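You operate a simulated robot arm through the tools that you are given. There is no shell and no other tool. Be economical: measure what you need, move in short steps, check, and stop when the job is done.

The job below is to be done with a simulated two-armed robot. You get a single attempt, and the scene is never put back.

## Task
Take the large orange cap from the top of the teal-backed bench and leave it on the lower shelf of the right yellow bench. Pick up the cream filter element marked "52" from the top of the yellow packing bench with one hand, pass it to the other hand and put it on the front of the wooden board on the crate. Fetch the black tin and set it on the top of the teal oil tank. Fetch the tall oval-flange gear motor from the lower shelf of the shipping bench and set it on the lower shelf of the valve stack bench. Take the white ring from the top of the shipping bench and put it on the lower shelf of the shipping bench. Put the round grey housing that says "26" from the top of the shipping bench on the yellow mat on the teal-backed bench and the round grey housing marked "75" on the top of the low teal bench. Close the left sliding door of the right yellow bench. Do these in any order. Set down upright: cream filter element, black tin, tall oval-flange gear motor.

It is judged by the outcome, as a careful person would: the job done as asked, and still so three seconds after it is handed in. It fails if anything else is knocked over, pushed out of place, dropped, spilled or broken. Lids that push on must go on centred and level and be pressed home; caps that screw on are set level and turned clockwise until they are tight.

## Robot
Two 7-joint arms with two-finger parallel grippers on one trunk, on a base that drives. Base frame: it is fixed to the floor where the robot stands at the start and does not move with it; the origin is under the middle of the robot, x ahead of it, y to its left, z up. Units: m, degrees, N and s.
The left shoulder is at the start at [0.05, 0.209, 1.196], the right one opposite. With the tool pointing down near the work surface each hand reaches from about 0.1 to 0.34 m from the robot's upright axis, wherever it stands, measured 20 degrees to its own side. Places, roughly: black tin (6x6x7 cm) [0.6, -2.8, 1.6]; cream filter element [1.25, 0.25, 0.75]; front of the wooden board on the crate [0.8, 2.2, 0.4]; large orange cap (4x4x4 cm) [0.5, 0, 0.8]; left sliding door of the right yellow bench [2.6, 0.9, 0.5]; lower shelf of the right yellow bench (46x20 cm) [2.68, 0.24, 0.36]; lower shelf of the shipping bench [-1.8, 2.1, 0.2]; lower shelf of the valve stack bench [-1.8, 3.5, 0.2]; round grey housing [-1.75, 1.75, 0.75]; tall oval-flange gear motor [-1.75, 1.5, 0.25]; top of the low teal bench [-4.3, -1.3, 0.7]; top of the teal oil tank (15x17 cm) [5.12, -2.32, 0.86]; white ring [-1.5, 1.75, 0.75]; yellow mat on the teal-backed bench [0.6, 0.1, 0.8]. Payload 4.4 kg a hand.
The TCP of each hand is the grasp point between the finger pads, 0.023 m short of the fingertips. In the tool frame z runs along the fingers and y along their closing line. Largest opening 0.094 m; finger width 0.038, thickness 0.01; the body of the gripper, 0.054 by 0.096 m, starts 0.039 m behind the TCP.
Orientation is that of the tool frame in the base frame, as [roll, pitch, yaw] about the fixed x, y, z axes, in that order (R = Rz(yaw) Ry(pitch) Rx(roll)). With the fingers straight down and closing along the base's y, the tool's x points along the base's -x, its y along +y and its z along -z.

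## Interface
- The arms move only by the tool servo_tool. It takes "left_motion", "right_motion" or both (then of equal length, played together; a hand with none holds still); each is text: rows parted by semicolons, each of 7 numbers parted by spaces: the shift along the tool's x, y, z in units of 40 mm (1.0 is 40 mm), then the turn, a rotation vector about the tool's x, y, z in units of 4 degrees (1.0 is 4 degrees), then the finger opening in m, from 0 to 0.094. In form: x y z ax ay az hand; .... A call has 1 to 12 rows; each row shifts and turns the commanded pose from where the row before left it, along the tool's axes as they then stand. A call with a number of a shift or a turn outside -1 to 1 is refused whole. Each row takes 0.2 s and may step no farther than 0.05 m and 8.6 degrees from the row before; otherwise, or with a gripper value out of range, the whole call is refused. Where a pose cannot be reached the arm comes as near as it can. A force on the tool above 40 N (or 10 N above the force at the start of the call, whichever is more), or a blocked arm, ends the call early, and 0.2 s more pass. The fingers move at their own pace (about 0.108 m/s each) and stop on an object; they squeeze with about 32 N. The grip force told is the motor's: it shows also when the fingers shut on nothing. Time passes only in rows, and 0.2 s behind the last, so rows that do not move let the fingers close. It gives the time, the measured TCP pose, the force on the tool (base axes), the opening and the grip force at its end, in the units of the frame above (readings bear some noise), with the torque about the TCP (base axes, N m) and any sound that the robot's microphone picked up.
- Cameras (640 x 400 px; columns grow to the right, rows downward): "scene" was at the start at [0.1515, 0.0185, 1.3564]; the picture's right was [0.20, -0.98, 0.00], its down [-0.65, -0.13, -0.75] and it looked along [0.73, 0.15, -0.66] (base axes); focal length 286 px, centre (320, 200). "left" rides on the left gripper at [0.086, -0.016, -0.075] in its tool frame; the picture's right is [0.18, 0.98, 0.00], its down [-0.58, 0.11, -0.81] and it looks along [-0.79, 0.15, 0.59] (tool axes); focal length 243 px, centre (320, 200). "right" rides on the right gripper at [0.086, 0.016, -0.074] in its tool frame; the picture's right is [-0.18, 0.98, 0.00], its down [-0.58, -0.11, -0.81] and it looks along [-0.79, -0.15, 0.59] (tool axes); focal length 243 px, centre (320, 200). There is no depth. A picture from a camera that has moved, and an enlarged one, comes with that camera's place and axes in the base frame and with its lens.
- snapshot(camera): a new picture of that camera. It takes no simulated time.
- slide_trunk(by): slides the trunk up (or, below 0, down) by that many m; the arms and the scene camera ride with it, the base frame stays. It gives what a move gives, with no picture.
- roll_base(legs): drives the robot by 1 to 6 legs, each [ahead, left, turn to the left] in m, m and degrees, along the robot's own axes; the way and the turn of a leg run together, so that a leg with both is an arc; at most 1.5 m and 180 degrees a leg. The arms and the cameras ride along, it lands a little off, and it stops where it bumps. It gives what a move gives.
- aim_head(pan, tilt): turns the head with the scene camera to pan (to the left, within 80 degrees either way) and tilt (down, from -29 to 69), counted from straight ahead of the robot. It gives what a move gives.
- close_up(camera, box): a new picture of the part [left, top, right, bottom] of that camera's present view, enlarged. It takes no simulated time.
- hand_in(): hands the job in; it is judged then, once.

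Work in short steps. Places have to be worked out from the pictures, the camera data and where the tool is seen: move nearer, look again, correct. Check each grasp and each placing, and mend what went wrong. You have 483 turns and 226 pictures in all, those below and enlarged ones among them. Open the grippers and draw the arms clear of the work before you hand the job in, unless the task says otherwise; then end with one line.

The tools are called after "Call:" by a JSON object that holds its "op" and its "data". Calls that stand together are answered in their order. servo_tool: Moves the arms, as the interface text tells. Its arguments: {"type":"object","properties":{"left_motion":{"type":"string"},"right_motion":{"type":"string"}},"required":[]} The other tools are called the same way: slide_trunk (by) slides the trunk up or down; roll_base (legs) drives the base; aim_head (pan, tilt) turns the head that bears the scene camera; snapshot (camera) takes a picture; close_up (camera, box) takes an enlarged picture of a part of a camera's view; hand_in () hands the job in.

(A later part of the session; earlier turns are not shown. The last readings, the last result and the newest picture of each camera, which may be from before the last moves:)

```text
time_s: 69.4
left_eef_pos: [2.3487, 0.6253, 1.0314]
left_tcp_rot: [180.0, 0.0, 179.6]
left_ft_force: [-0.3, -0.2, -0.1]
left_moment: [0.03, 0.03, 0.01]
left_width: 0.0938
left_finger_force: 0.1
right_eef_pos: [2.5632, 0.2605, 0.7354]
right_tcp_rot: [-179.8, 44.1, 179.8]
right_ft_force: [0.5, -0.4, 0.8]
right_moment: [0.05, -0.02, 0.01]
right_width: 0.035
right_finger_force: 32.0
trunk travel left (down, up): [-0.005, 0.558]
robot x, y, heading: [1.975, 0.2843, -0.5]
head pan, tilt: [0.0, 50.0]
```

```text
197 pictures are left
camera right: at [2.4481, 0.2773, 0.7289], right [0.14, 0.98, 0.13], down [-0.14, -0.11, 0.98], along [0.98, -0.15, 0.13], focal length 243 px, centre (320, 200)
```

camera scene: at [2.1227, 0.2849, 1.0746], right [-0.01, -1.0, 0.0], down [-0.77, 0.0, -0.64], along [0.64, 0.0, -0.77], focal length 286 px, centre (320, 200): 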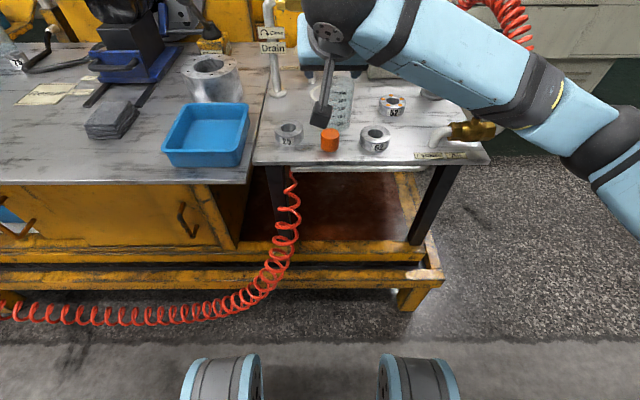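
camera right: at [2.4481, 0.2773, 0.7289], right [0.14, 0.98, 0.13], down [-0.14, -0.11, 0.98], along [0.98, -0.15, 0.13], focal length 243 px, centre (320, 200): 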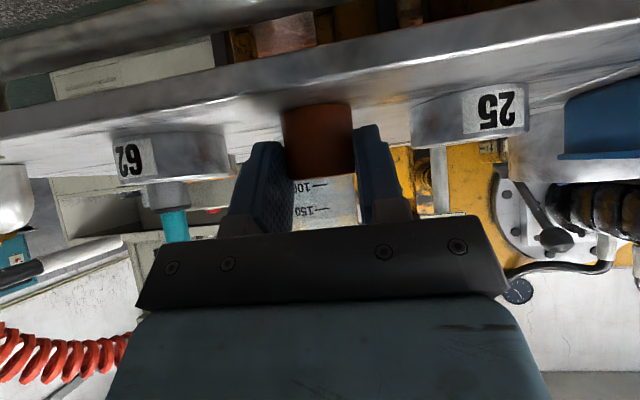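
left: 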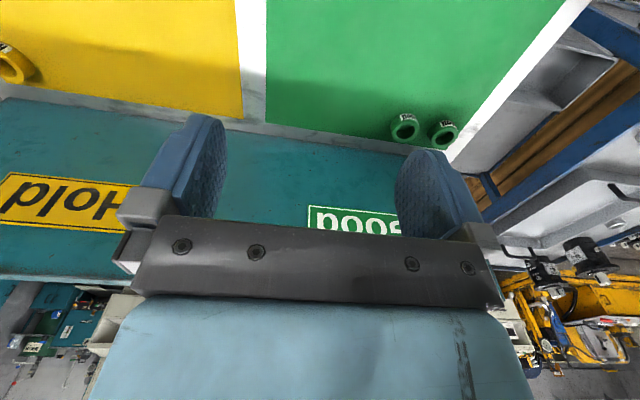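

Gripped with cap upright. Lift clear of the rings and back the base away.

Call:
{"op": "servo_tool", "data": {"right_motion": "-0.7 0 -0.72 0 0 0 0; -0.7 0 -0.72 0 0 0 0; -0.7 0 -0.72 0 0 0 0; 0 0 0 0 0 0 0"}}

Call:
{"op": "roll_base", "data": {"legs": [[-0.23, 0, 0]]}}

Call:
{"op": "aim_head", "data": {"pan": 0, "tilt": 35}}

Call:
{"op": "snapshot", "data": {"camera": "scene"}}

```text
time_s: 70.4
left_eef_pos: [2.3495, 0.625, 1.0313]
left_tcp_rot: [-180.0, 0.1, 179.7]
left_ft_force: [0.2, -0.3, -0.1]
left_moment: [0.01, 0.01, 0.02]
left_width: 0.0942
left_finger_force: 0.1
right_eef_pos: [2.5652, 0.2588, 0.8564]
right_tcp_rot: [-179.9, 43.9, 179.8]
right_ft_force: [-0.2, -0.1, 0.6]
right_moment: [-0.01, -0.01, -0.01]
right_width: 0.0347
right_finger_force: 31.8
trunk travel left (down, up): [-0.005, 0.558]
robot x, y, heading: [1.9795, 0.2849, -0.1]
head pan, tilt: [0.0, 50.0]
```

```text
time_s: 72.2
left_eef_pos: [2.1219, 0.6263, 1.0316]
left_tcp_rot: [180.0, 0.0, 179.6]
left_ft_force: [0.7, -0.5, 0.2]
left_moment: [-0.03, 0.0, -0.01]
left_width: 0.0939
left_finger_force: 0.1
right_eef_pos: [2.3369, 0.2595, 0.8566]
right_tcp_rot: [-179.9, 44.0, 179.7]
right_ft_force: [0.2, 0.9, 0.3]
right_moment: [0.02, -0.01, -0.02]
right_width: 0.0349
right_finger_force: 31.9
trunk travel left (down, up): [-0.005, 0.558]
robot x, y, heading: [1.7475, 0.2883, -0.5]
head pan, tilt: [0.0, 50.0]
```

```text
time_s: 72.9
left_eef_pos: [2.1212, 0.6267, 1.0306]
left_tcp_rot: [179.9, 0.0, 179.6]
left_ft_force: [-0.1, 0.0, 0.2]
left_moment: [0.02, -0.01, -0.01]
left_width: 0.094
left_finger_force: 0.1
right_eef_pos: [2.3366, 0.2595, 0.8554]
right_tcp_rot: [-179.9, 44.1, 179.8]
right_ft_force: [0.4, -0.8, 0.0]
right_moment: [-0.02, 0.03, -0.02]
right_width: 0.0351
right_finger_force: 32.1
trunk travel left (down, up): [-0.005, 0.558]
robot x, y, heading: [1.7476, 0.2838, -0.5]
head pan, tilt: [0.0, 35.0]
```

```text
196 pictures are left
camera scene: at [1.9052, 0.286, 1.0963], right [-0.01, -1.0, 0.0], down [-0.57, 0.0, -0.82], along [0.82, -0.01, -0.57], focal length 286 px, centre (320, 200)
```

scene: 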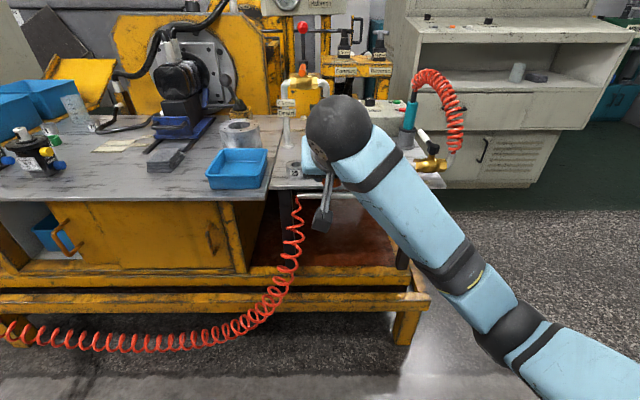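

Lower the right hand in front of the bay to z≈0.47, y≈0.16.

Call:
{"op": "servo_tool", "data": {"right_motion": "0.67 -0.25 0.69 0 0 0 0; 0.67 -0.25 0.69 0 0 0 0; 0.67 -0.25 0.69 0 0 0 0; 0.67 -0.25 0.69 0 0 0 0; 0.67 -0.25 0.69 0 0 0 0; 0.67 -0.25 0.69 0 0 0 0; 0.67 -0.25 0.69 0 0 0 0; 0.67 -0.25 0.69 0 0 0 0; 0.67 -0.25 0.69 0 0 0 0; 0.67 -0.25 0.69 0 0 0 0; 0 0 0 0 0 0 0"}}

Call:
{"op": "snapshot", "data": {"camera": "scene"}}

Call:
{"op": "snapshot", "data": {"camera": "right"}}

```text
time_s: 74.8
left_eef_pos: [2.1192, 0.6261, 1.0297]
left_tcp_rot: [180.0, 0.0, 179.7]
left_ft_force: [-0.8, 0.5, 0.1]
left_moment: [0.01, -0.03, 0.01]
left_width: 0.0941
left_finger_force: 0.1
right_eef_pos: [2.3973, 0.1517, 0.6252]
right_tcp_rot: [-175.3, 54.0, -177.5]
right_ft_force: [-0.5, 0.2, -1.2]
right_moment: [0.01, -0.02, 0.0]
right_width: 0.0348
right_finger_force: 31.8
trunk travel left (down, up): [-0.005, 0.558]
robot x, y, heading: [1.7498, 0.2821, -0.3]
head pan, tilt: [0.0, 35.0]
stopped in row 9 (right hand): the arm was blocked; the commanded pose is now the measured one
```

```text
195 pictures are left
camera scene: at [1.9046, 0.2858, 1.0939], right [-0.01, -1.0, 0.0], down [-0.57, 0.0, -0.82], along [0.82, 0.0, -0.57], focal length 286 px, centre (320, 200)
```

scene: 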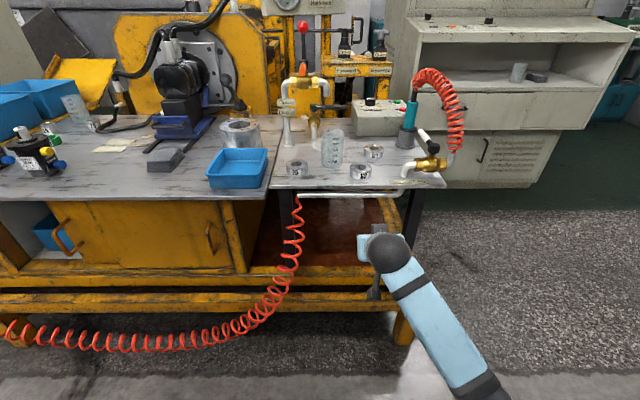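

```text
194 pictures are left
camera right: at [2.2849, 0.168, 0.599], right [0.13, 0.99, 0.1], down [-0.31, -0.06, 0.95], along [0.94, -0.15, 0.3], focal length 243 px, centre (320, 200)
```

right: 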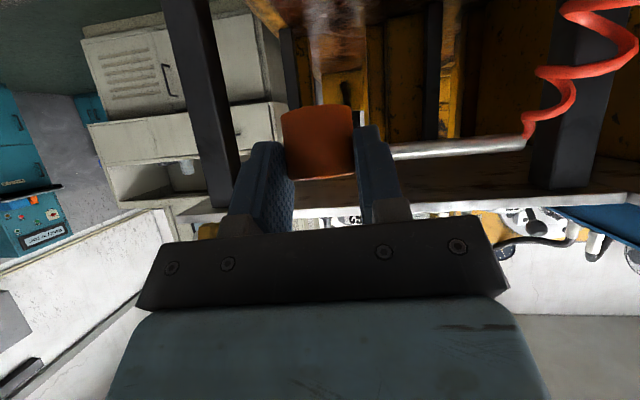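

The arm was blocked (likely a joint limit while folded close). Test descending while extending forward.

Call:
{"op": "servo_tool", "data": {"right_motion": "0.4 0 0.8 0 0 0 0; 0.4 0 0.8 0 0 0 0; 0.4 0 0.8 0 0 0 0; 0 0 0 0 0 0 0"}}

Call:
{"op": "snapshot", "data": {"camera": "scene"}}

```text
time_s: 76.0
left_eef_pos: [2.1186, 0.6301, 1.0346]
left_tcp_rot: [-179.8, 0.2, 179.8]
left_ft_force: [-1.2, 0.9, -0.4]
left_moment: [-0.04, -0.04, 0.04]
left_width: 0.0941
left_finger_force: 0.0
right_eef_pos: [2.4573, 0.0883, 0.5416]
right_tcp_rot: [-165.8, 54.6, -171.6]
right_ft_force: [0.0, 0.6, -0.7]
right_moment: [-0.03, -0.05, -0.03]
right_width: 0.035
right_finger_force: 31.5
trunk travel left (down, up): [-0.005, 0.558]
robot x, y, heading: [1.7462, 0.2889, -0.1]
head pan, tilt: [0.0, 35.0]
stopped in row 4 (right hand): the arm was blocked; the commanded pose is now the measured one
```

```text
193 pictures are left
camera scene: at [1.903, 0.2894, 1.0996], right [0.0, -1.0, 0.0], down [-0.57, 0.0, -0.82], along [0.82, -0.01, -0.57], focal length 286 px, centre (320, 200)
```

scene: 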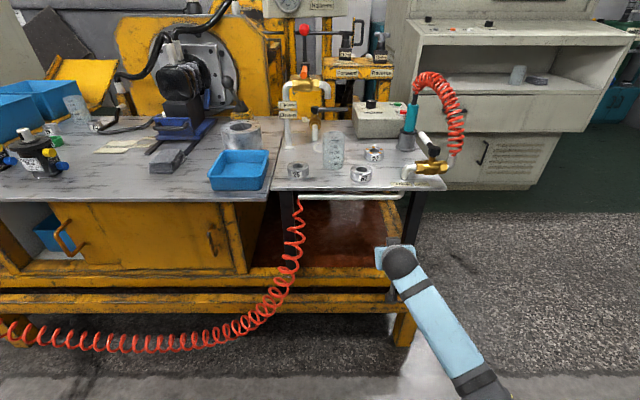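

The robot's own body seems to block the folded elbow. Raise the trunk so the arm reaches down more extended, then retry.

Call:
{"op": "slide_trunk", "data": {"by": 0.2}}

Call:
{"op": "snapshot", "data": {"camera": "scene"}}

```text
time_s: 78.2
left_eef_pos: [2.1221, 0.627, 1.2306]
left_tcp_rot: [179.9, 0.1, 179.6]
left_ft_force: [0.2, 0.3, -0.5]
left_moment: [0.02, 0.0, 0.0]
left_width: 0.0938
left_finger_force: 0.1
right_eef_pos: [2.4562, 0.0902, 0.7342]
right_tcp_rot: [-166.5, 54.5, -172.3]
right_ft_force: [-0.6, -0.2, -0.1]
right_moment: [0.03, 0.05, 0.04]
right_width: 0.0348
right_finger_force: 32.2
trunk travel left (down, up): [-0.205, 0.358]
robot x, y, heading: [1.7459, 0.2847, -0.4]
head pan, tilt: [0.0, 35.0]
```

```text
192 pictures are left
camera scene: at [1.9054, 0.2861, 1.2963], right [-0.01, -1.0, 0.0], down [-0.57, 0.0, -0.82], along [0.82, -0.01, -0.57], focal length 286 px, centre (320, 200)
```

scene: 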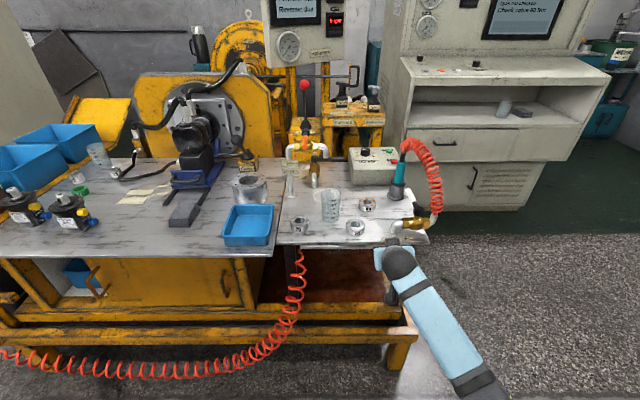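

Restore the 45° orientation and recentre, then descend again.

Call:
{"op": "servo_tool", "data": {"right_motion": "0 0 0 -0.62 0.83 0.32 0; 0 0 0 -0.62 0.83 0.32 0; 0 0 0 -0.62 0.83 0.32 0; 0.3 0.7 -0.3 0 0 0 0; 0.3 0.7 -0.3 0 0 0 0; 0.3 0.6 -0.3 0 0 0 0; 0 0 0 0 0 0 0"}}

Call:
{"op": "servo_tool", "data": {"right_motion": "0.7 0 0.7 0 0 0 0; 0.7 0 0.7 0 0 0 0; 0.7 0 0.7 0 0 0 0; 0.7 0 0.7 0 0 0 0; 0.7 0 0.7 0 0 0 0; 0 0 0 0 0 0 0"}}

Call:
{"op": "snapshot", "data": {"camera": "scene"}}

```text
time_s: 80.0
left_eef_pos: [2.1195, 0.6273, 1.231]
left_tcp_rot: [180.0, 0.0, 179.6]
left_ft_force: [0.2, -0.3, -0.1]
left_moment: [0.04, 0.01, -0.02]
left_width: 0.094
left_finger_force: 0.0
right_eef_pos: [2.4238, 0.1351, 0.7508]
right_tcp_rot: [-175.2, 47.3, -177.8]
right_ft_force: [-0.3, -0.1, -0.1]
right_moment: [0.03, -0.01, 0.0]
right_width: 0.0351
right_finger_force: 31.9
trunk travel left (down, up): [-0.205, 0.358]
robot x, y, heading: [1.748, 0.2886, -0.3]
head pan, tilt: [0.0, 35.0]
stopped in row 7 (right hand): the arm was blocked; the commanded pose is now the measured one
```

```text
time_s: 81.6
left_eef_pos: [2.1199, 0.6258, 1.2298]
left_tcp_rot: [180.0, -0.1, 179.6]
left_ft_force: [-0.2, -0.6, 0.4]
left_moment: [0.01, 0.02, 0.0]
left_width: 0.094
left_finger_force: 0.2
right_eef_pos: [2.4431, 0.0472, 0.5554]
right_tcp_rot: [-166.4, 47.9, -173.0]
right_ft_force: [-0.2, 0.6, 0.6]
right_moment: [-0.02, -0.02, 0.0]
right_width: 0.0348
right_finger_force: 32.2
trunk travel left (down, up): [-0.205, 0.358]
robot x, y, heading: [1.7476, 0.2887, -0.2]
head pan, tilt: [0.0, 35.0]
stopped in row 6 (right hand): the arm was blocked; the commanded pose is now the measured one
```

```text
191 pictures are left
camera scene: at [1.9055, 0.286, 1.2941], right [-0.01, -1.0, 0.0], down [-0.57, 0.0, -0.82], along [0.82, -0.01, -0.57], focal length 286 px, centre (320, 200)
```

scene: 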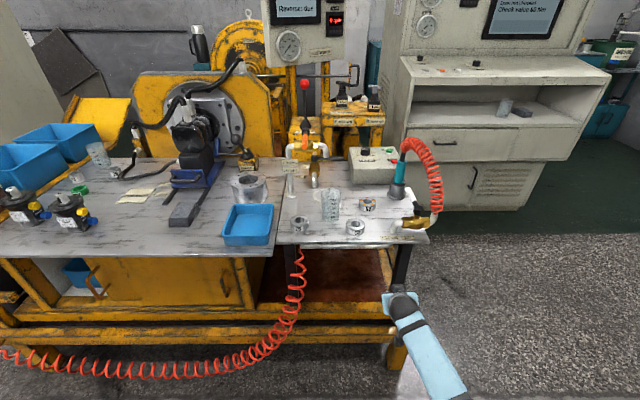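

The limit seems lateral: the hand wants to be straight ahead of its own shoulder. Shift the base 0.15 m left and restore orientation.

Call:
{"op": "roll_base", "data": {"legs": [[0, 0.15, 0]]}}

Call:
{"op": "servo_tool", "data": {"right_motion": "0 0 0 -0.62 0.3 0.4 0; 0 0 0 -0.62 0.3 0.4 0; 0 0 0 -0.62 0.2 0.4 0; 0 0 0 0 0 0 0"}}

Call:
{"op": "snapshot", "data": {"camera": "scene"}}

```text
time_s: 83.5
left_eef_pos: [2.1228, 0.7738, 1.2317]
left_tcp_rot: [-180.0, 0.0, 179.6]
left_ft_force: [-0.6, -0.3, 0.0]
left_moment: [0.0, 0.01, -0.03]
left_width: 0.0936
left_finger_force: 0.1
right_eef_pos: [2.4433, 0.1951, 0.5579]
right_tcp_rot: [-166.5, 47.9, -172.9]
right_ft_force: [0.0, -0.1, -0.3]
right_moment: [0.0, 0.0, 0.02]
right_width: 0.0348
right_finger_force: 32.5
trunk travel left (down, up): [-0.205, 0.358]
robot x, y, heading: [1.7476, 0.4307, -0.5]
head pan, tilt: [0.0, 35.0]
```

```text
time_s: 84.5
left_eef_pos: [2.1225, 0.7734, 1.231]
left_tcp_rot: [-180.0, 0.0, 179.6]
left_ft_force: [-0.7, -0.4, 0.1]
left_moment: [-0.05, 0.0, 0.02]
left_width: 0.094
left_finger_force: 0.0
right_eef_pos: [2.442, 0.1938, 0.5577]
right_tcp_rot: [-179.5, 45.2, 179.5]
right_ft_force: [0.1, 0.0, -0.4]
right_moment: [0.04, 0.0, 0.01]
right_width: 0.035
right_finger_force: 31.7
trunk travel left (down, up): [-0.205, 0.358]
robot x, y, heading: [1.7505, 0.4284, -0.4]
head pan, tilt: [0.0, 35.0]
```

```text
190 pictures are left
camera scene: at [1.9062, 0.4326, 1.2963], right [-0.01, -1.0, 0.0], down [-0.57, 0.0, -0.82], along [0.82, -0.01, -0.57], focal length 286 px, centre (320, 200)
```

scene: 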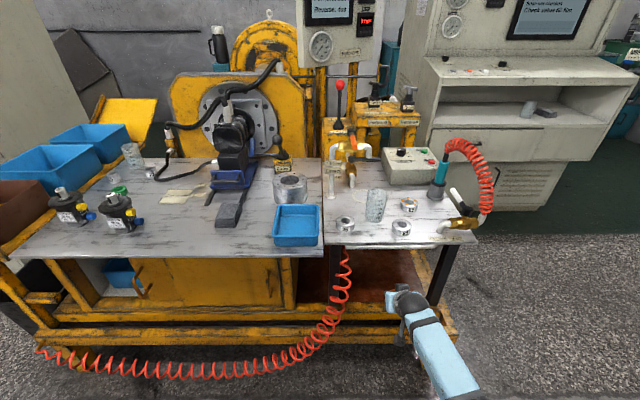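

Orientation recovered. Lower with the trunk to z≈0.44 and look.

Call:
{"op": "slide_trunk", "data": {"by": -0.12}}

Call:
{"op": "snapshot", "data": {"camera": "right"}}

Call:
{"op": "snapshot", "data": {"camera": "scene"}}

```text
time_s: 86.0
left_eef_pos: [2.1222, 0.7746, 1.1129]
left_tcp_rot: [180.0, 0.0, 179.7]
left_ft_force: [0.1, -0.5, 0.7]
left_moment: [-0.03, 0.01, -0.02]
left_width: 0.0937
left_finger_force: 0.2
right_eef_pos: [2.4418, 0.1938, 0.4379]
right_tcp_rot: [-179.3, 45.3, 179.5]
right_ft_force: [-0.7, 0.4, 0.8]
right_moment: [0.01, 0.0, 0.0]
right_width: 0.0352
right_finger_force: 32.2
trunk travel left (down, up): [-0.085, 0.478]
robot x, y, heading: [1.752, 0.4326, -0.6]
head pan, tilt: [0.0, 35.0]
```

```text
189 pictures are left
camera right: at [2.328, 0.2117, 0.4285], right [0.14, 0.98, 0.12], down [-0.16, -0.1, 0.98], along [0.98, -0.16, 0.15], focal length 243 px, centre (320, 200)
```

right: 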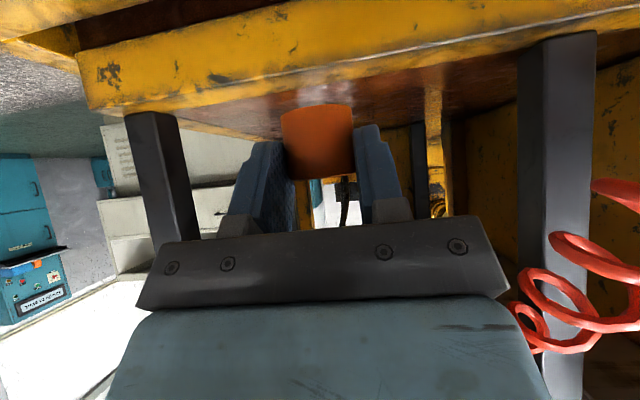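

```text
188 pictures are left
camera scene: at [1.906, 0.4325, 1.1764], right [-0.01, -1.0, 0.0], down [-0.57, 0.0, -0.82], along [0.82, -0.01, -0.57], focal length 286 px, centre (320, 200)
```

scene: 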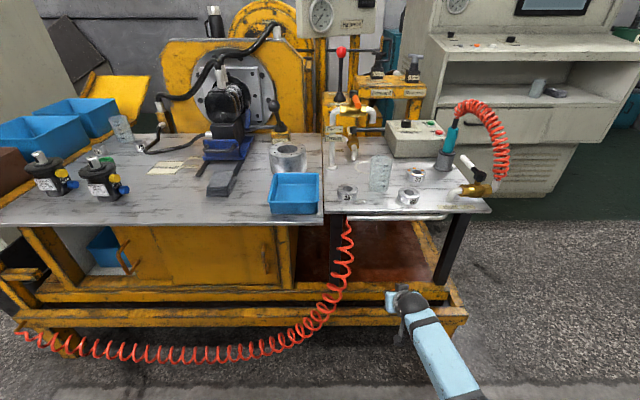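

Clearance over the front beam looks OK. Drive forward 0.19 m into the bay.

Call:
{"op": "roll_base", "data": {"legs": [[0.1, 0, 0]]}}

Call:
{"op": "snapshot", "data": {"camera": "right"}}

Call:
{"op": "snapshot", "data": {"camera": "scene"}}

```text
time_s: 87.2
left_eef_pos: [2.2224, 0.7726, 1.1122]
left_tcp_rot: [180.0, 0.0, 179.6]
left_ft_force: [0.1, 0.2, -0.2]
left_moment: [0.0, 0.01, 0.02]
left_width: 0.094
left_finger_force: 0.1
right_eef_pos: [2.5416, 0.1938, 0.4368]
right_tcp_rot: [-179.4, 45.2, 179.5]
right_ft_force: [-0.1, 0.0, 0.8]
right_moment: [-0.01, 0.0, 0.04]
right_width: 0.0348
right_finger_force: 32.0
trunk travel left (down, up): [-0.085, 0.478]
robot x, y, heading: [1.8465, 0.4296, -0.4]
head pan, tilt: [0.0, 35.0]
```

```text
187 pictures are left
camera right: at [2.4278, 0.2114, 0.4278], right [0.14, 0.98, 0.12], down [-0.16, -0.1, 0.98], along [0.98, -0.16, 0.15], focal length 243 px, centre (320, 200)
```

right: 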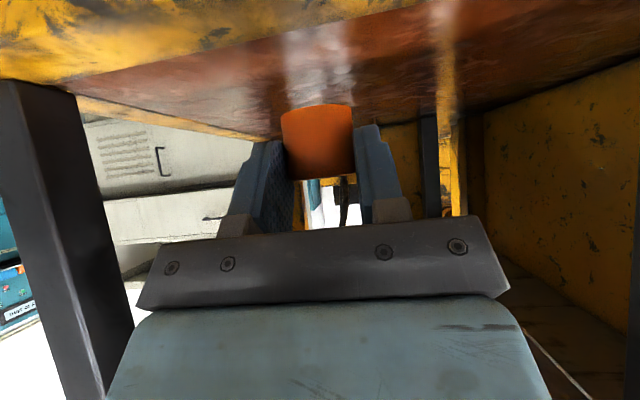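

```text
186 pictures are left
camera scene: at [2.0064, 0.432, 1.1762], right [-0.01, -1.0, 0.0], down [-0.57, 0.0, -0.82], along [0.82, -0.01, -0.57], focal length 286 px, centre (320, 200)
```

scene: 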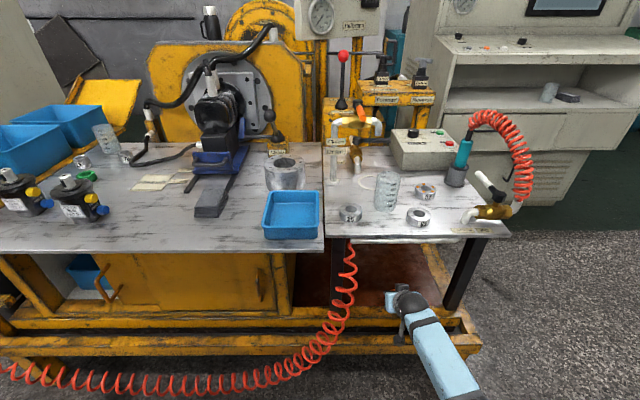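

Call:
{"op": "roll_base", "data": {"legs": [[0.11, 0, 0]]}}

Call:
{"op": "snapshot", "data": {"camera": "right"}}

```text
time_s: 88.4
left_eef_pos: [2.3311, 0.7726, 1.1109]
left_tcp_rot: [-180.0, -0.1, 179.6]
left_ft_force: [0.0, -0.2, -1.3]
left_moment: [0.01, -0.02, -0.05]
left_width: 0.0939
left_finger_force: 0.1
right_eef_pos: [2.6507, 0.1928, 0.4365]
right_tcp_rot: [-179.4, 45.2, 179.5]
right_ft_force: [-0.2, 0.3, -0.7]
right_moment: [-0.01, -0.02, 0.01]
right_width: 0.0348
right_finger_force: 32.1
trunk travel left (down, up): [-0.085, 0.478]
robot x, y, heading: [1.959, 0.4308, -0.4]
head pan, tilt: [0.0, 35.0]
```

```text
185 pictures are left
camera right: at [2.5369, 0.2108, 0.4278], right [0.14, 0.98, 0.12], down [-0.16, -0.1, 0.98], along [0.98, -0.16, 0.15], focal length 243 px, centre (320, 200)
```

right: 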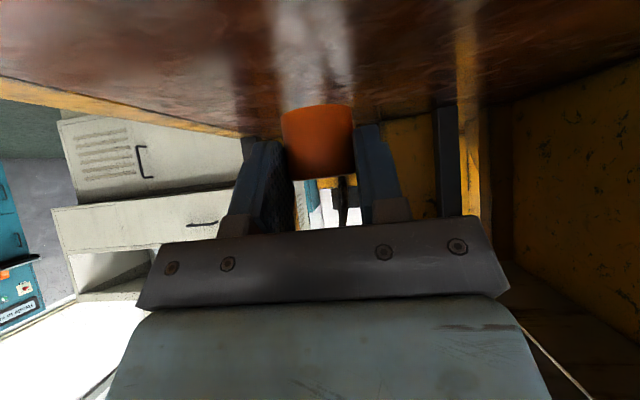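

Lower straight down onto the shelf in small steps.

Call:
{"op": "servo_tool", "data": {"right_motion": "0.14 0 0.14 0 0 0 0; 0.14 0 0.14 0 0 0 0; 0.1 0 0.1 0 0 0 0; 0.07 0 0.07 0 0 0 0; 0.07 0 0.07 0 0 0 0; 0 0 0 0 0 0 0"}}

Call:
{"op": "close_up", "data": {"camera": "right", "box": [200, 40, 460, 240]}}

```text
time_s: 89.8
left_eef_pos: [2.3271, 0.7666, 1.1144]
left_tcp_rot: [179.6, 0.2, 179.6]
left_ft_force: [0.0, 0.0, -0.2]
left_moment: [0.02, -0.01, -0.02]
left_width: 0.0939
left_finger_force: 0.1
right_eef_pos: [2.65, 0.1846, 0.4081]
right_tcp_rot: [-179.2, 45.3, 179.7]
right_ft_force: [0.2, 0.3, -0.5]
right_moment: [0.0, 0.0, 0.01]
right_width: 0.0348
right_finger_force: 32.2
trunk travel left (down, up): [-0.085, 0.478]
robot x, y, heading: [1.9584, 0.4308, -0.4]
head pan, tilt: [0.0, 35.0]
```

```text
2.00 times, centred on (330, 140) of right
camera zoom: at [2.5355, 0.2023, 0.3983], right [0.15, 0.98, 0.12], down [-0.17, -0.1, 0.98], along [0.97, -0.16, 0.15], focal length 485 px, centre (300, 320)
```

zoom: 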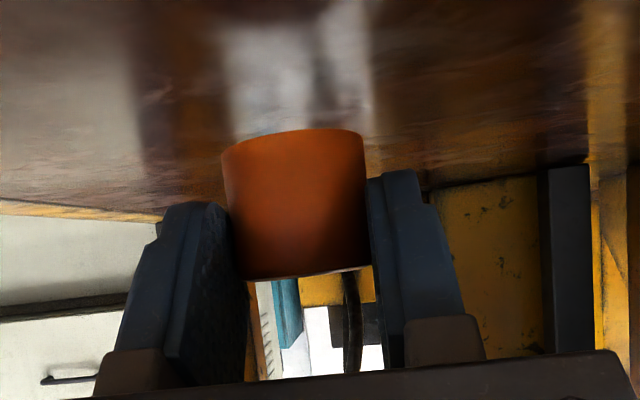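

The arm itself seems to lean slightly; use the trunk for the final lowering.

Call:
{"op": "slide_trunk", "data": {"by": -0.008}}

Call:
{"op": "close_up", "data": {"camera": "right", "box": [200, 40, 460, 240]}}

```text
time_s: 90.3
left_eef_pos: [2.3279, 0.7689, 1.1062]
left_tcp_rot: [179.6, 0.2, 179.5]
left_ft_force: [-0.4, 0.1, 0.9]
left_moment: [0.03, -0.01, -0.03]
left_width: 0.0939
left_finger_force: 0.0
right_eef_pos: [2.6544, 0.1829, 0.4056]
right_tcp_rot: [-178.9, 45.8, 179.7]
right_ft_force: [0.4, -0.2, 0.1]
right_moment: [0.03, -0.03, 0.01]
right_width: 0.0351
right_finger_force: 31.9
trunk travel left (down, up): [-0.077, 0.486]
robot x, y, heading: [1.956, 0.4283, -0.3]
head pan, tilt: [0.0, 35.0]
```

```text
2.00 times, centred on (330, 140) of right
camera zoom: at [2.5404, 0.201, 0.3954], right [0.15, 0.98, 0.12], down [-0.17, -0.09, 0.98], along [0.97, -0.17, 0.16], focal length 485 px, centre (300, 320)
```

zoom: 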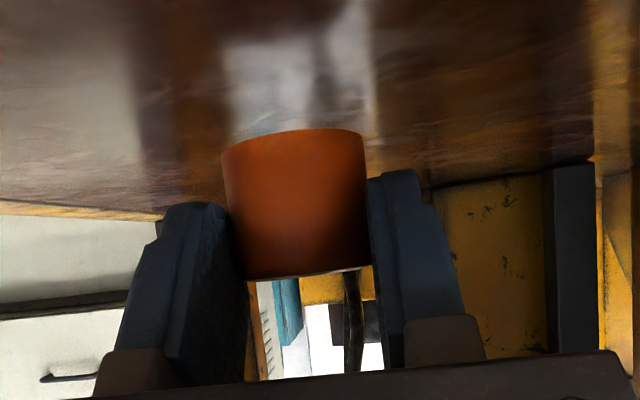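

The arm (not the gripper) is held up, perhaps the forearm. Zoom to see the gap below the cap.

Call:
{"op": "close_up", "data": {"camera": "right", "box": [270, 60, 370, 120]}}

Call:
{"op": "aim_head", "data": {"pan": -20, "tilt": 60}}

Call:
{"op": "snapshot", "data": {"camera": "scene"}}

```text
6.40 times, centred on (320, 90) of right
camera zoom: at [2.5404, 0.201, 0.3954], right [0.15, 0.98, 0.12], down [-0.17, -0.09, 0.98], along [0.97, -0.17, 0.16], focal length 1553 px, centre (320, 904)
```

zoom: 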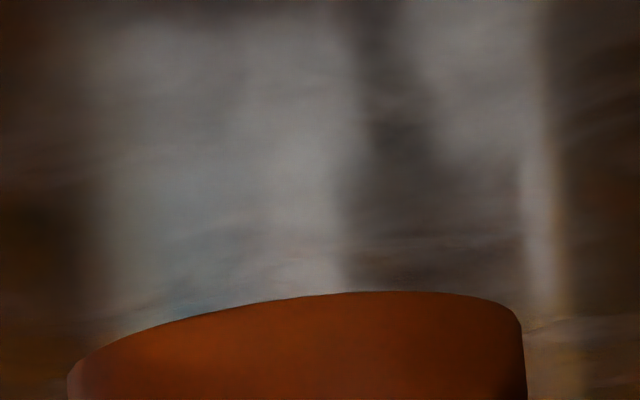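

```text
time_s: 91.2
left_eef_pos: [2.3287, 0.7694, 1.1049]
left_tcp_rot: [179.6, 0.1, 179.6]
left_ft_force: [0.1, 0.0, 0.7]
left_moment: [0.01, 0.03, 0.01]
left_width: 0.0944
left_finger_force: 0.0
right_eef_pos: [2.6534, 0.1848, 0.4013]
right_tcp_rot: [-178.9, 45.4, 179.7]
right_ft_force: [0.8, -0.8, 0.3]
right_moment: [-0.02, 0.01, 0.01]
right_width: 0.0344
right_finger_force: 32.0
trunk travel left (down, up): [-0.077, 0.486]
robot x, y, heading: [1.9604, 0.4284, -0.3]
head pan, tilt: [-20.0, 60.0]
```

```text
181 pictures are left
camera scene: at [2.0884, 0.4048, 1.1341], right [-0.35, -0.94, 0.0], down [-0.81, 0.3, -0.5], along [0.47, -0.17, -0.87], focal length 286 px, centre (320, 200)
```

scene: 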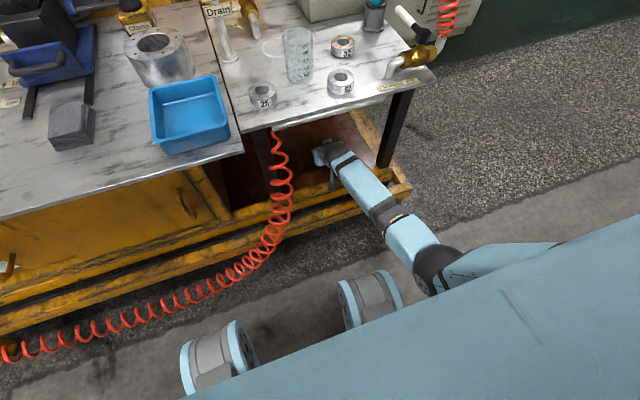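

The hand settled to z=0.401 (cap bottom ≈0.364, shelf ≈0.36). One more tiny trunk step.

Call:
{"op": "slide_trunk", "data": {"by": -0.008}}

Call:
{"op": "servo_tool", "data": {"right_motion": "0 0 0 0 0 0 0; 0 0 0 0 0 0 0; 0 0 0 0 0 0 0"}}

Call:
{"op": "close_up", "data": {"camera": "right", "box": [200, 40, 460, 240]}}

```text
time_s: 91.8
left_eef_pos: [2.3287, 0.7692, 1.0983]
left_tcp_rot: [179.6, 0.2, 179.5]
left_ft_force: [0.3, -0.6, 1.6]
left_moment: [0.04, 0.01, -0.01]
left_width: 0.0941
left_finger_force: 0.0
right_eef_pos: [2.6512, 0.1838, 0.3918]
right_tcp_rot: [-178.9, 45.4, 179.7]
right_ft_force: [0.3, 1.1, -0.2]
right_moment: [0.0, 0.01, -0.02]
right_width: 0.0349
right_finger_force: 31.9
trunk travel left (down, up): [-0.069, 0.494]
robot x, y, heading: [1.9555, 0.4305, -0.4]
head pan, tilt: [-20.0, 60.0]
```

```text
time_s: 92.6
left_eef_pos: [2.329, 0.7679, 1.0971]
left_tcp_rot: [179.6, 0.2, 179.7]
left_ft_force: [-0.3, -0.3, 0.3]
left_moment: [-0.01, 0.02, -0.01]
left_width: 0.0941
left_finger_force: 0.1
right_eef_pos: [2.651, 0.184, 0.3914]
right_tcp_rot: [-179.0, 45.4, 179.8]
right_ft_force: [-0.2, -0.2, 0.1]
right_moment: [0.0, 0.0, 0.03]
right_width: 0.0349
right_finger_force: 31.6
trunk travel left (down, up): [-0.069, 0.494]
robot x, y, heading: [1.9588, 0.4301, -0.1]
head pan, tilt: [-20.0, 60.0]
```

```text
2.00 times, centred on (330, 140) of right
camera zoom: at [2.5366, 0.2017, 0.3818], right [0.15, 0.98, 0.12], down [-0.17, -0.09, 0.98], along [0.98, -0.16, 0.15], focal length 485 px, centre (300, 320)
```

zoom: 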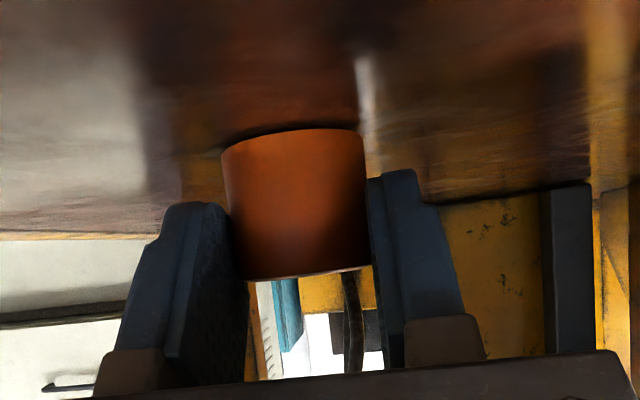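

A contact shadow has appeared; one more small step.

Call:
{"op": "slide_trunk", "data": {"by": -0.006}}

Call:
{"op": "close_up", "data": {"camera": "right", "box": [200, 40, 460, 240]}}

```text
time_s: 93.2
left_eef_pos: [2.3277, 0.768, 1.0923]
left_tcp_rot: [179.7, 0.2, 179.6]
left_ft_force: [-0.2, -0.5, -0.1]
left_moment: [0.03, -0.02, 0.02]
left_width: 0.094
left_finger_force: 0.0
right_eef_pos: [2.6525, 0.1827, 0.3905]
right_tcp_rot: [-178.6, 45.7, 179.7]
right_ft_force: [-2.3, -2.5, 11.1]
right_moment: [0.01, 0.09, 0.04]
right_width: 0.035
right_finger_force: 32.0
trunk travel left (down, up): [-0.063, 0.5]
robot x, y, heading: [1.9561, 0.4292, -0.4]
head pan, tilt: [-20.0, 60.0]
```

```text
2.00 times, centred on (330, 140) of right
camera zoom: at [2.5383, 0.2009, 0.3798], right [0.15, 0.98, 0.12], down [-0.17, -0.09, 0.98], along [0.97, -0.16, 0.16], focal length 485 px, centre (300, 320)
```

zoom: 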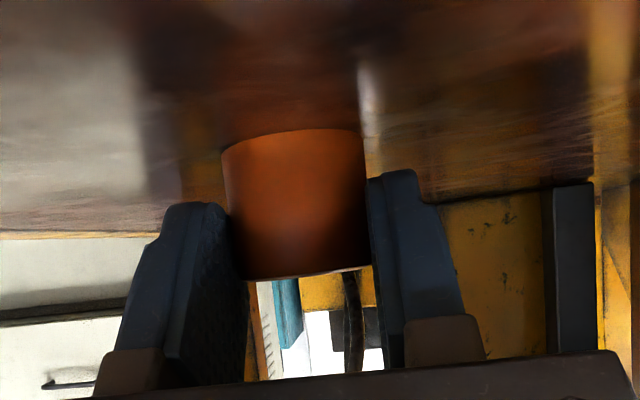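

Contact at 11 N. Open and withdraw along the tool axis, then check.

Call:
{"op": "servo_tool", "data": {"right_motion": "0 0 0 0 0 0 0.045; 0 0 0 0 0 0 0.06; 0 0 0 0 0 0 0.06; 0 0 -0.5 0 0 0 0.06; 0 0 -0.8 0 0 0 0.06; 0 0 -0.8 0 0 0 0.06; 0 0 0 0 0 0 0.06"}}

Call:
{"op": "snapshot", "data": {"camera": "right"}}

```text
time_s: 94.8
left_eef_pos: [2.3347, 0.7663, 1.0891]
left_tcp_rot: [179.6, -0.3, 179.6]
left_ft_force: [0.0, -0.6, -0.5]
left_moment: [-0.01, 0.01, -0.01]
left_width: 0.0941
left_finger_force: 0.1
right_eef_pos: [2.5966, 0.1815, 0.4431]
right_tcp_rot: [-178.9, 45.2, 179.5]
right_ft_force: [0.3, 0.5, 1.3]
right_moment: [-0.02, -0.01, 0.0]
right_width: 0.0602
right_finger_force: 0.0
trunk travel left (down, up): [-0.063, 0.5]
robot x, y, heading: [1.9569, 0.4288, -0.5]
head pan, tilt: [-20.0, 60.0]
```

```text
178 pictures are left
camera right: at [2.483, 0.2002, 0.4345], right [0.15, 0.98, 0.12], down [-0.17, -0.09, 0.98], along [0.97, -0.17, 0.15], focal length 243 px, centre (320, 200)
```

right: 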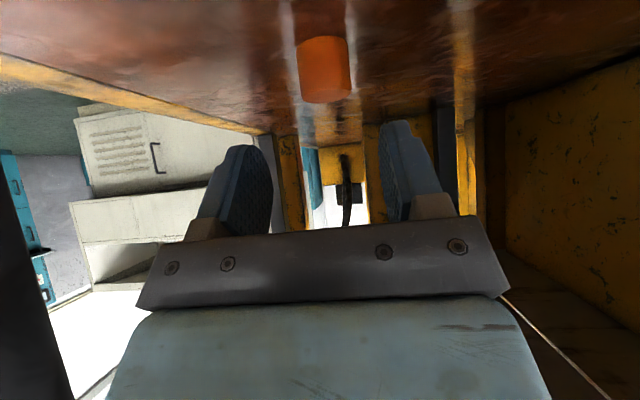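

Cap stands on the shelf. Back the base out, raise the trunk, and look at the doors.

Call:
{"op": "roll_base", "data": {"legs": [[-0.23, 0, 0]]}}

Call:
{"op": "slide_trunk", "data": {"by": 0.1}}

Call:
{"op": "aim_head", "data": {"pan": 25, "tilt": 38}}

Call:
{"op": "snapshot", "data": {"camera": "scene"}}

```text
time_s: 96.5
left_eef_pos: [2.1058, 0.768, 1.0895]
left_tcp_rot: [179.5, -0.3, 179.7]
left_ft_force: [0.1, -0.1, 0.7]
left_moment: [-0.01, -0.03, 0.02]
left_width: 0.0942
left_finger_force: 0.0
right_eef_pos: [2.368, 0.185, 0.4444]
right_tcp_rot: [-178.9, 45.2, 179.6]
right_ft_force: [-0.4, -0.4, 0.2]
right_moment: [0.0, -0.02, 0.02]
right_width: 0.0602
right_finger_force: 0.1
trunk travel left (down, up): [-0.063, 0.5]
robot x, y, heading: [1.7294, 0.4322, -0.2]
head pan, tilt: [-20.0, 60.0]
```

```text
time_s: 97.8
left_eef_pos: [2.1028, 0.7731, 1.1902]
left_tcp_rot: [179.8, -0.2, 179.8]
left_ft_force: [0.1, 0.7, 0.3]
left_moment: [-0.01, -0.01, -0.03]
left_width: 0.0941
left_finger_force: 0.1
right_eef_pos: [2.3678, 0.1863, 0.5472]
right_tcp_rot: [-178.5, 45.5, 179.9]
right_ft_force: [-0.1, -0.8, 0.2]
right_moment: [0.0, -0.01, 0.03]
right_width: 0.0601
right_finger_force: 0.0
trunk travel left (down, up): [-0.163, 0.4]
robot x, y, heading: [1.73, 0.4334, -0.4]
head pan, tilt: [-20.0, 60.0]
```

```text
time_s: 98.9
left_eef_pos: [2.1017, 0.7732, 1.19]
left_tcp_rot: [-179.9, 0.0, 179.6]
left_ft_force: [0.4, 0.0, -0.5]
left_moment: [0.04, 0.0, 0.0]
left_width: 0.0941
left_finger_force: 0.0
right_eef_pos: [2.3676, 0.1841, 0.5483]
right_tcp_rot: [-178.2, 45.4, 180.0]
right_ft_force: [0.3, -0.2, 0.4]
right_moment: [0.05, 0.02, -0.01]
right_width: 0.0603
right_finger_force: 0.0
trunk travel left (down, up): [-0.163, 0.4]
robot x, y, heading: [1.7286, 0.4332, -0.4]
head pan, tilt: [25.0, 38.0]
```

```text
177 pictures are left
camera scene: at [1.8772, 0.4692, 1.2497], right [0.42, -0.91, 0.0], down [-0.56, -0.26, -0.79], along [0.72, 0.33, -0.62], focal length 286 px, centre (320, 200)
```

scene: 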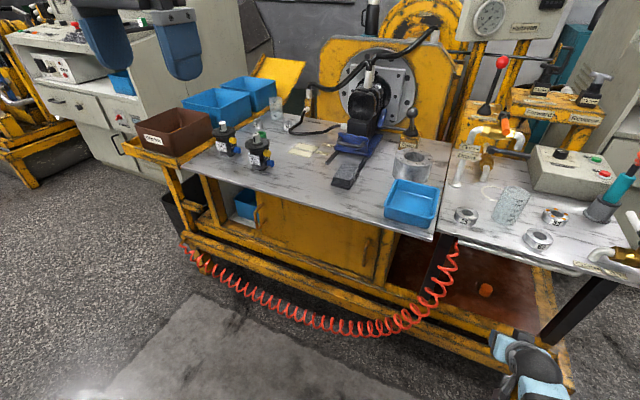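

Cap visible on its shelf. Move left to face the cabinet doors.

Call:
{"op": "roll_base", "data": {"legs": [[0, 0.5, 0]]}}

Call:
{"op": "aim_head", "data": {"pan": 0, "tilt": 38}}

Call:
{"op": "snapshot", "data": {"camera": "scene"}}

Call:
{"op": "snapshot", "data": {"camera": "right"}}

```text
time_s: 103.8
left_eef_pos: [2.1067, 1.2715, 1.1896]
left_tcp_rot: [180.0, 0.0, 179.3]
left_ft_force: [-0.1, 0.0, -0.8]
left_moment: [0.01, -0.02, -0.03]
left_width: 0.0939
left_finger_force: 0.1
right_eef_pos: [2.3699, 0.6825, 0.5494]
right_tcp_rot: [-178.2, 45.5, 179.7]
right_ft_force: [-0.3, 0.4, 0.8]
right_moment: [0.01, 0.0, 0.0]
right_width: 0.0601
right_finger_force: 0.2
trunk travel left (down, up): [-0.163, 0.4]
robot x, y, heading: [1.7326, 0.9364, -0.5]
head pan, tilt: [25.0, 38.0]
```

```text
time_s: 104.7
left_eef_pos: [2.1077, 1.2733, 1.1901]
left_tcp_rot: [180.0, 0.0, 179.4]
left_ft_force: [-0.2, 0.0, -1.0]
left_moment: [0.0, 0.0, -0.02]
left_width: 0.094
left_finger_force: 0.2
right_eef_pos: [2.3699, 0.6822, 0.5484]
right_tcp_rot: [-178.3, 45.6, 179.6]
right_ft_force: [0.8, -0.3, -0.3]
right_moment: [-0.01, -0.04, -0.01]
right_width: 0.0602
right_finger_force: 0.0
trunk travel left (down, up): [-0.163, 0.4]
robot x, y, heading: [1.733, 0.9331, -0.5]
head pan, tilt: [0.0, 38.0]
```

```text
176 pictures are left
camera scene: at [1.889, 0.9329, 1.2498], right [-0.01, -1.0, 0.0], down [-0.62, 0.01, -0.79], along [0.79, -0.01, -0.62], focal length 286 px, centre (320, 200)
```

scene: 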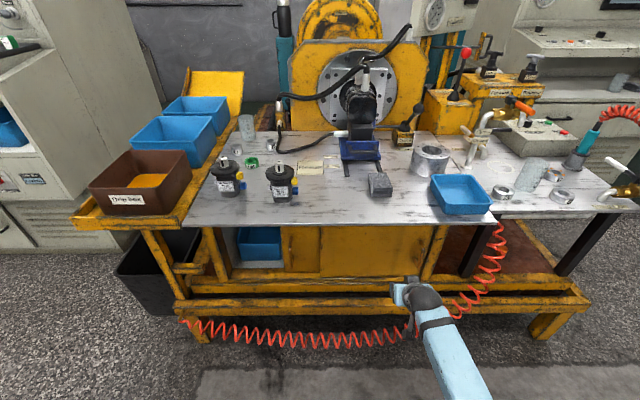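

```text
175 pictures are left
camera right: at [2.2559, 0.7009, 0.5384], right [0.16, 0.98, 0.11], down [-0.17, -0.08, 0.98], along [0.97, -0.17, 0.15], focal length 243 px, centre (320, 200)
```

right: 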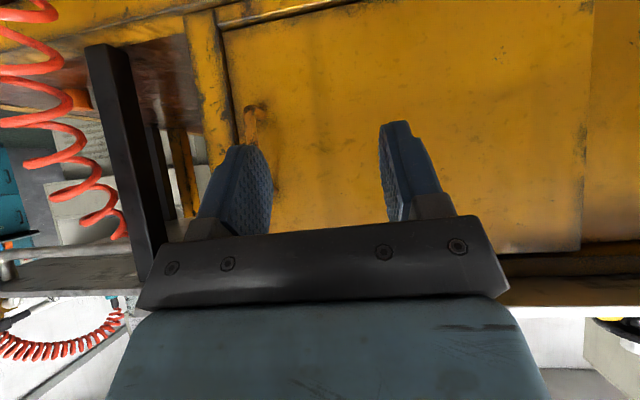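

Call:
{"op": "close_up", "data": {"camera": "scene", "box": [180, 200, 480, 310]}}

```text
2.13 times, centred on (330, 255) of scene
camera zoom: at [1.889, 0.9329, 1.2498], right [-0.01, -1.0, 0.0], down [-0.62, 0.01, -0.79], along [0.79, -0.01, -0.62], focal length 609 px, centre (299, 83)
```

zoom: 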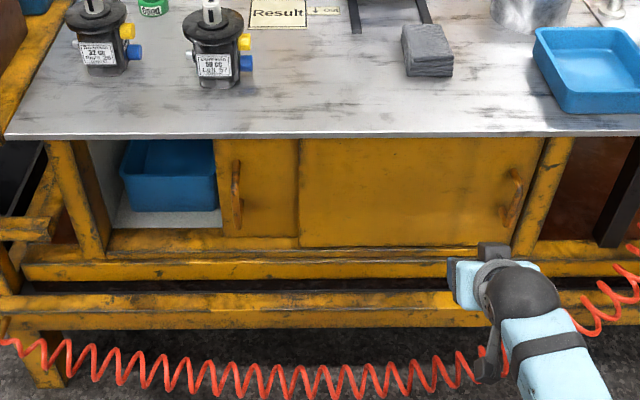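

The left door's handle is near y≈1.03, z≈0.48 and it must slide left ~0.19 m. First raise and retract the right hand.

Call:
{"op": "servo_tool", "data": {"right_motion": "0 -0.3 -0.8 0 0 0 0.06; -0.68 -0.3 -0.68 0 0 0 0.06; -0.68 -0.3 -0.68 0 0 0 0.06; -0.68 -0.3 -0.68 0 0 0 0.06; -0.68 0 -0.68 0 0 0 0.06; -0.68 0 -0.68 0 0 0 0.06; -0.68 0 -0.68 0 0 0 0.06; -0.68 0 -0.68 0 0 0 0.06; -0.3 0 -0.8 0 0 0 0.06; 0.3 0 -0.8 0 0 0 0.06; 0.6 0 -0.6 0 0 0 0.06; 0.6 0 -0.6 0 0 0 0.06"}}

Call:
{"op": "servo_tool", "data": {"left_motion": "0 0 0 0 -1 0 0.05; 0 0 0 0 -1 0 0.05; 0 0 0 0 -1 0 0.05; 0 0 0 0 -1 0 0.05; 0 0 0 0 -1 0 0.05; 0 0 0 0 -1 0 0.05; 0 0 0 0 -1 0 0.05; 0 0 0 0 -1 0 0.05; 0 0 0 0 -1 0 0.05; 0 0 0 0 -1 0 0.05; 0 0 0 0 -1 0 0.05; 0 0 0 0 -1 0 0.05"}}

```text
time_s: 107.3
left_eef_pos: [2.1073, 1.2724, 1.1895]
left_tcp_rot: [-180.0, 0.0, 179.4]
left_ft_force: [0.4, 0.5, -0.4]
left_moment: [-0.02, 0.0, -0.04]
left_width: 0.094
left_finger_force: 0.1
right_eef_pos: [2.2303, 0.646, 0.8864]
right_tcp_rot: [-178.3, 45.5, 179.8]
right_ft_force: [0.7, -0.3, -0.4]
right_moment: [-0.03, -0.03, 0.02]
right_width: 0.0598
right_finger_force: 0.1
trunk travel left (down, up): [-0.163, 0.4]
robot x, y, heading: [1.7337, 0.9358, -0.8]
head pan, tilt: [0.0, 38.0]
```

```text
time_s: 109.9
left_eef_pos: [2.1084, 1.2723, 1.1897]
left_tcp_rot: [-179.9, 48.0, 179.3]
left_ft_force: [0.2, -0.5, 0.0]
left_moment: [0.0, -0.02, -0.04]
left_width: 0.0504
left_finger_force: 0.0
right_eef_pos: [2.2298, 0.6462, 0.8867]
right_tcp_rot: [-178.4, 45.5, 179.7]
right_ft_force: [0.1, 0.3, -0.2]
right_moment: [0.01, 0.01, 0.0]
right_width: 0.0603
right_finger_force: 0.1
trunk travel left (down, up): [-0.163, 0.4]
robot x, y, heading: [1.7325, 0.9304, -0.7]
head pan, tilt: [0.0, 38.0]
```

Bring the left hand forward and down in front of the bench at y≈1.17→1.18.

Call:
{"op": "servo_tool", "data": {"left_motion": "0.438 -0.2 0.933 0 0 0 0.05; 0.438 -0.2 0.933 0 0 0 0.05; 0.438 -0.2 0.933 0 0 0 0.05; 0.438 -0.2 0.933 0 0 0 0.05; 0.438 -0.2 0.933 0 0 0 0.05; 0.438 -0.2 0.933 0 0 0 0.05; 0.438 -0.2 0.933 0 0 0 0.05; 0.438 -0.2 0.933 0 0 0 0.05; 0.438 -0.2 0.933 0 0 0 0.05; 0.438 -0.2 0.933 0 0 0 0.05; 0.438 -0.2 0.933 0 0 0 0.05; 0 0 0 0 0 0 0.05"}}

Call:
{"op": "snapshot", "data": {"camera": "scene"}}

```text
time_s: 112.5
left_eef_pos: [2.3013, 1.1876, 0.7836]
left_tcp_rot: [179.9, 48.1, 179.3]
left_ft_force: [0.7, -0.1, -0.6]
left_moment: [-0.02, -0.02, 0.0]
left_width: 0.0496
left_finger_force: 0.1
left hand out of reach, approached as far as the arm can: row 1, 2, 3
right_eef_pos: [2.23, 0.6458, 0.8857]
right_tcp_rot: [-178.3, 45.5, 179.7]
right_ft_force: [0.2, -0.3, -0.1]
right_moment: [0.0, 0.03, -0.01]
right_width: 0.06
right_finger_force: 0.0
trunk travel left (down, up): [-0.163, 0.4]
robot x, y, heading: [1.7332, 0.9293, -0.4]
head pan, tilt: [0.0, 38.0]
```

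```text
173 pictures are left
camera scene: at [1.889, 0.9329, 1.2498], right [-0.01, -1.0, 0.0], down [-0.62, 0.01, -0.79], along [0.79, -0.01, -0.62], focal length 286 px, centre (320, 200)
```

scene: 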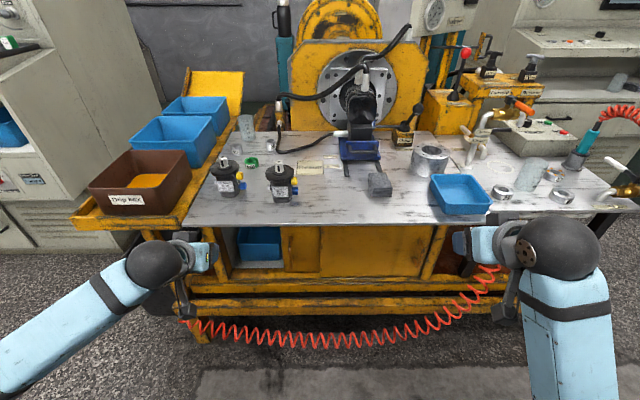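

Call:
{"op": "servo_tool", "data": {"left_motion": "0.7 -0.3 0.63 0 0 0 0.05; 0.7 -0.3 0.63 0 0 0 0.05; 0.7 -0.3 0.63 0 0 0 0.05; 0.7 -0.3 0.63 0 0 0 0.05; 0 0 0 0 0 0 0.05"}}

Call:
{"op": "slide_trunk", "data": {"by": -0.13}}

Call:
{"op": "snapshot", "data": {"camera": "scene"}}

Call:
{"op": "snapshot", "data": {"camera": "left"}}

```text
time_s: 113.7
left_eef_pos: [2.3034, 1.1399, 0.6326]
left_tcp_rot: [179.9, 48.1, 179.3]
left_ft_force: [1.3, -0.3, 1.0]
left_moment: [0.02, -0.01, -0.01]
left_width: 0.0499
left_finger_force: 0.1
right_eef_pos: [2.2299, 0.6458, 0.8858]
right_tcp_rot: [-178.3, 45.5, 179.8]
right_ft_force: [0.4, -0.2, -0.1]
right_moment: [-0.01, -0.06, 0.02]
right_width: 0.0601
right_finger_force: 0.1
trunk travel left (down, up): [-0.163, 0.4]
robot x, y, heading: [1.7335, 0.9363, -0.8]
head pan, tilt: [0.0, 38.0]
```

```text
time_s: 115.3
left_eef_pos: [2.3011, 1.144, 0.5148]
left_tcp_rot: [-178.3, 48.7, -179.2]
left_ft_force: [-0.4, 0.3, -0.1]
left_moment: [-0.02, -0.01, -0.01]
left_width: 0.0502
left_finger_force: 0.1
right_eef_pos: [2.2265, 0.6515, 0.7785]
right_tcp_rot: [-175.9, 46.4, -178.8]
right_ft_force: [-0.3, 0.1, 0.3]
right_moment: [0.0, 0.02, 0.04]
right_width: 0.06
right_finger_force: 0.0
trunk travel left (down, up): [-0.033, 0.53]
robot x, y, heading: [1.7327, 0.9327, -0.7]
head pan, tilt: [0.0, 38.0]
```

```text
172 pictures are left
camera scene: at [1.8796, 0.9498, 1.13], right [-0.01, -1.0, 0.02], down [-0.61, -0.01, -0.79], along [0.79, -0.02, -0.61], focal length 286 px, centre (320, 200)
```

scene: 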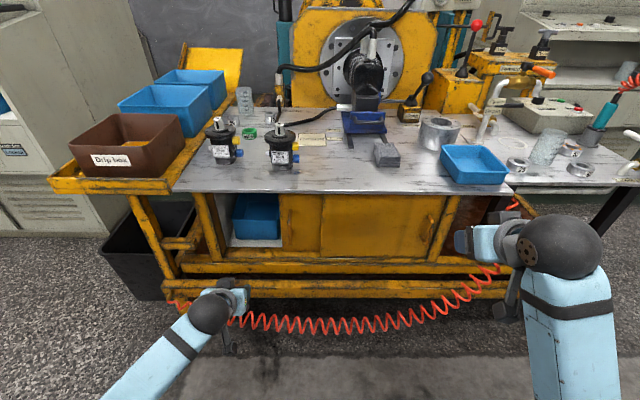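

```text
171 pictures are left
camera left: at [2.1897, 1.1278, 0.4997], right [-0.11, 0.98, -0.16], down [-0.22, 0.13, 0.97], along [0.97, 0.14, 0.2], focal length 243 px, centre (320, 200)
```

left: 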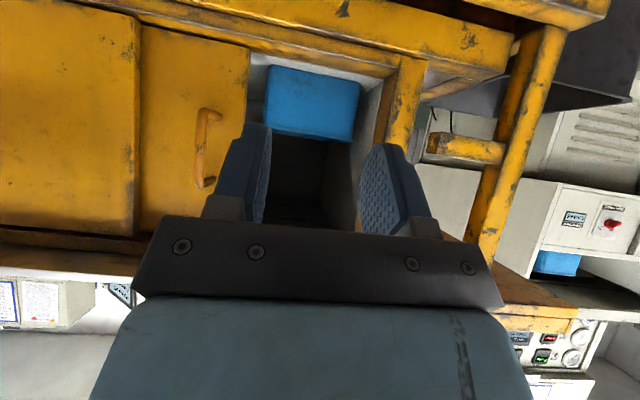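

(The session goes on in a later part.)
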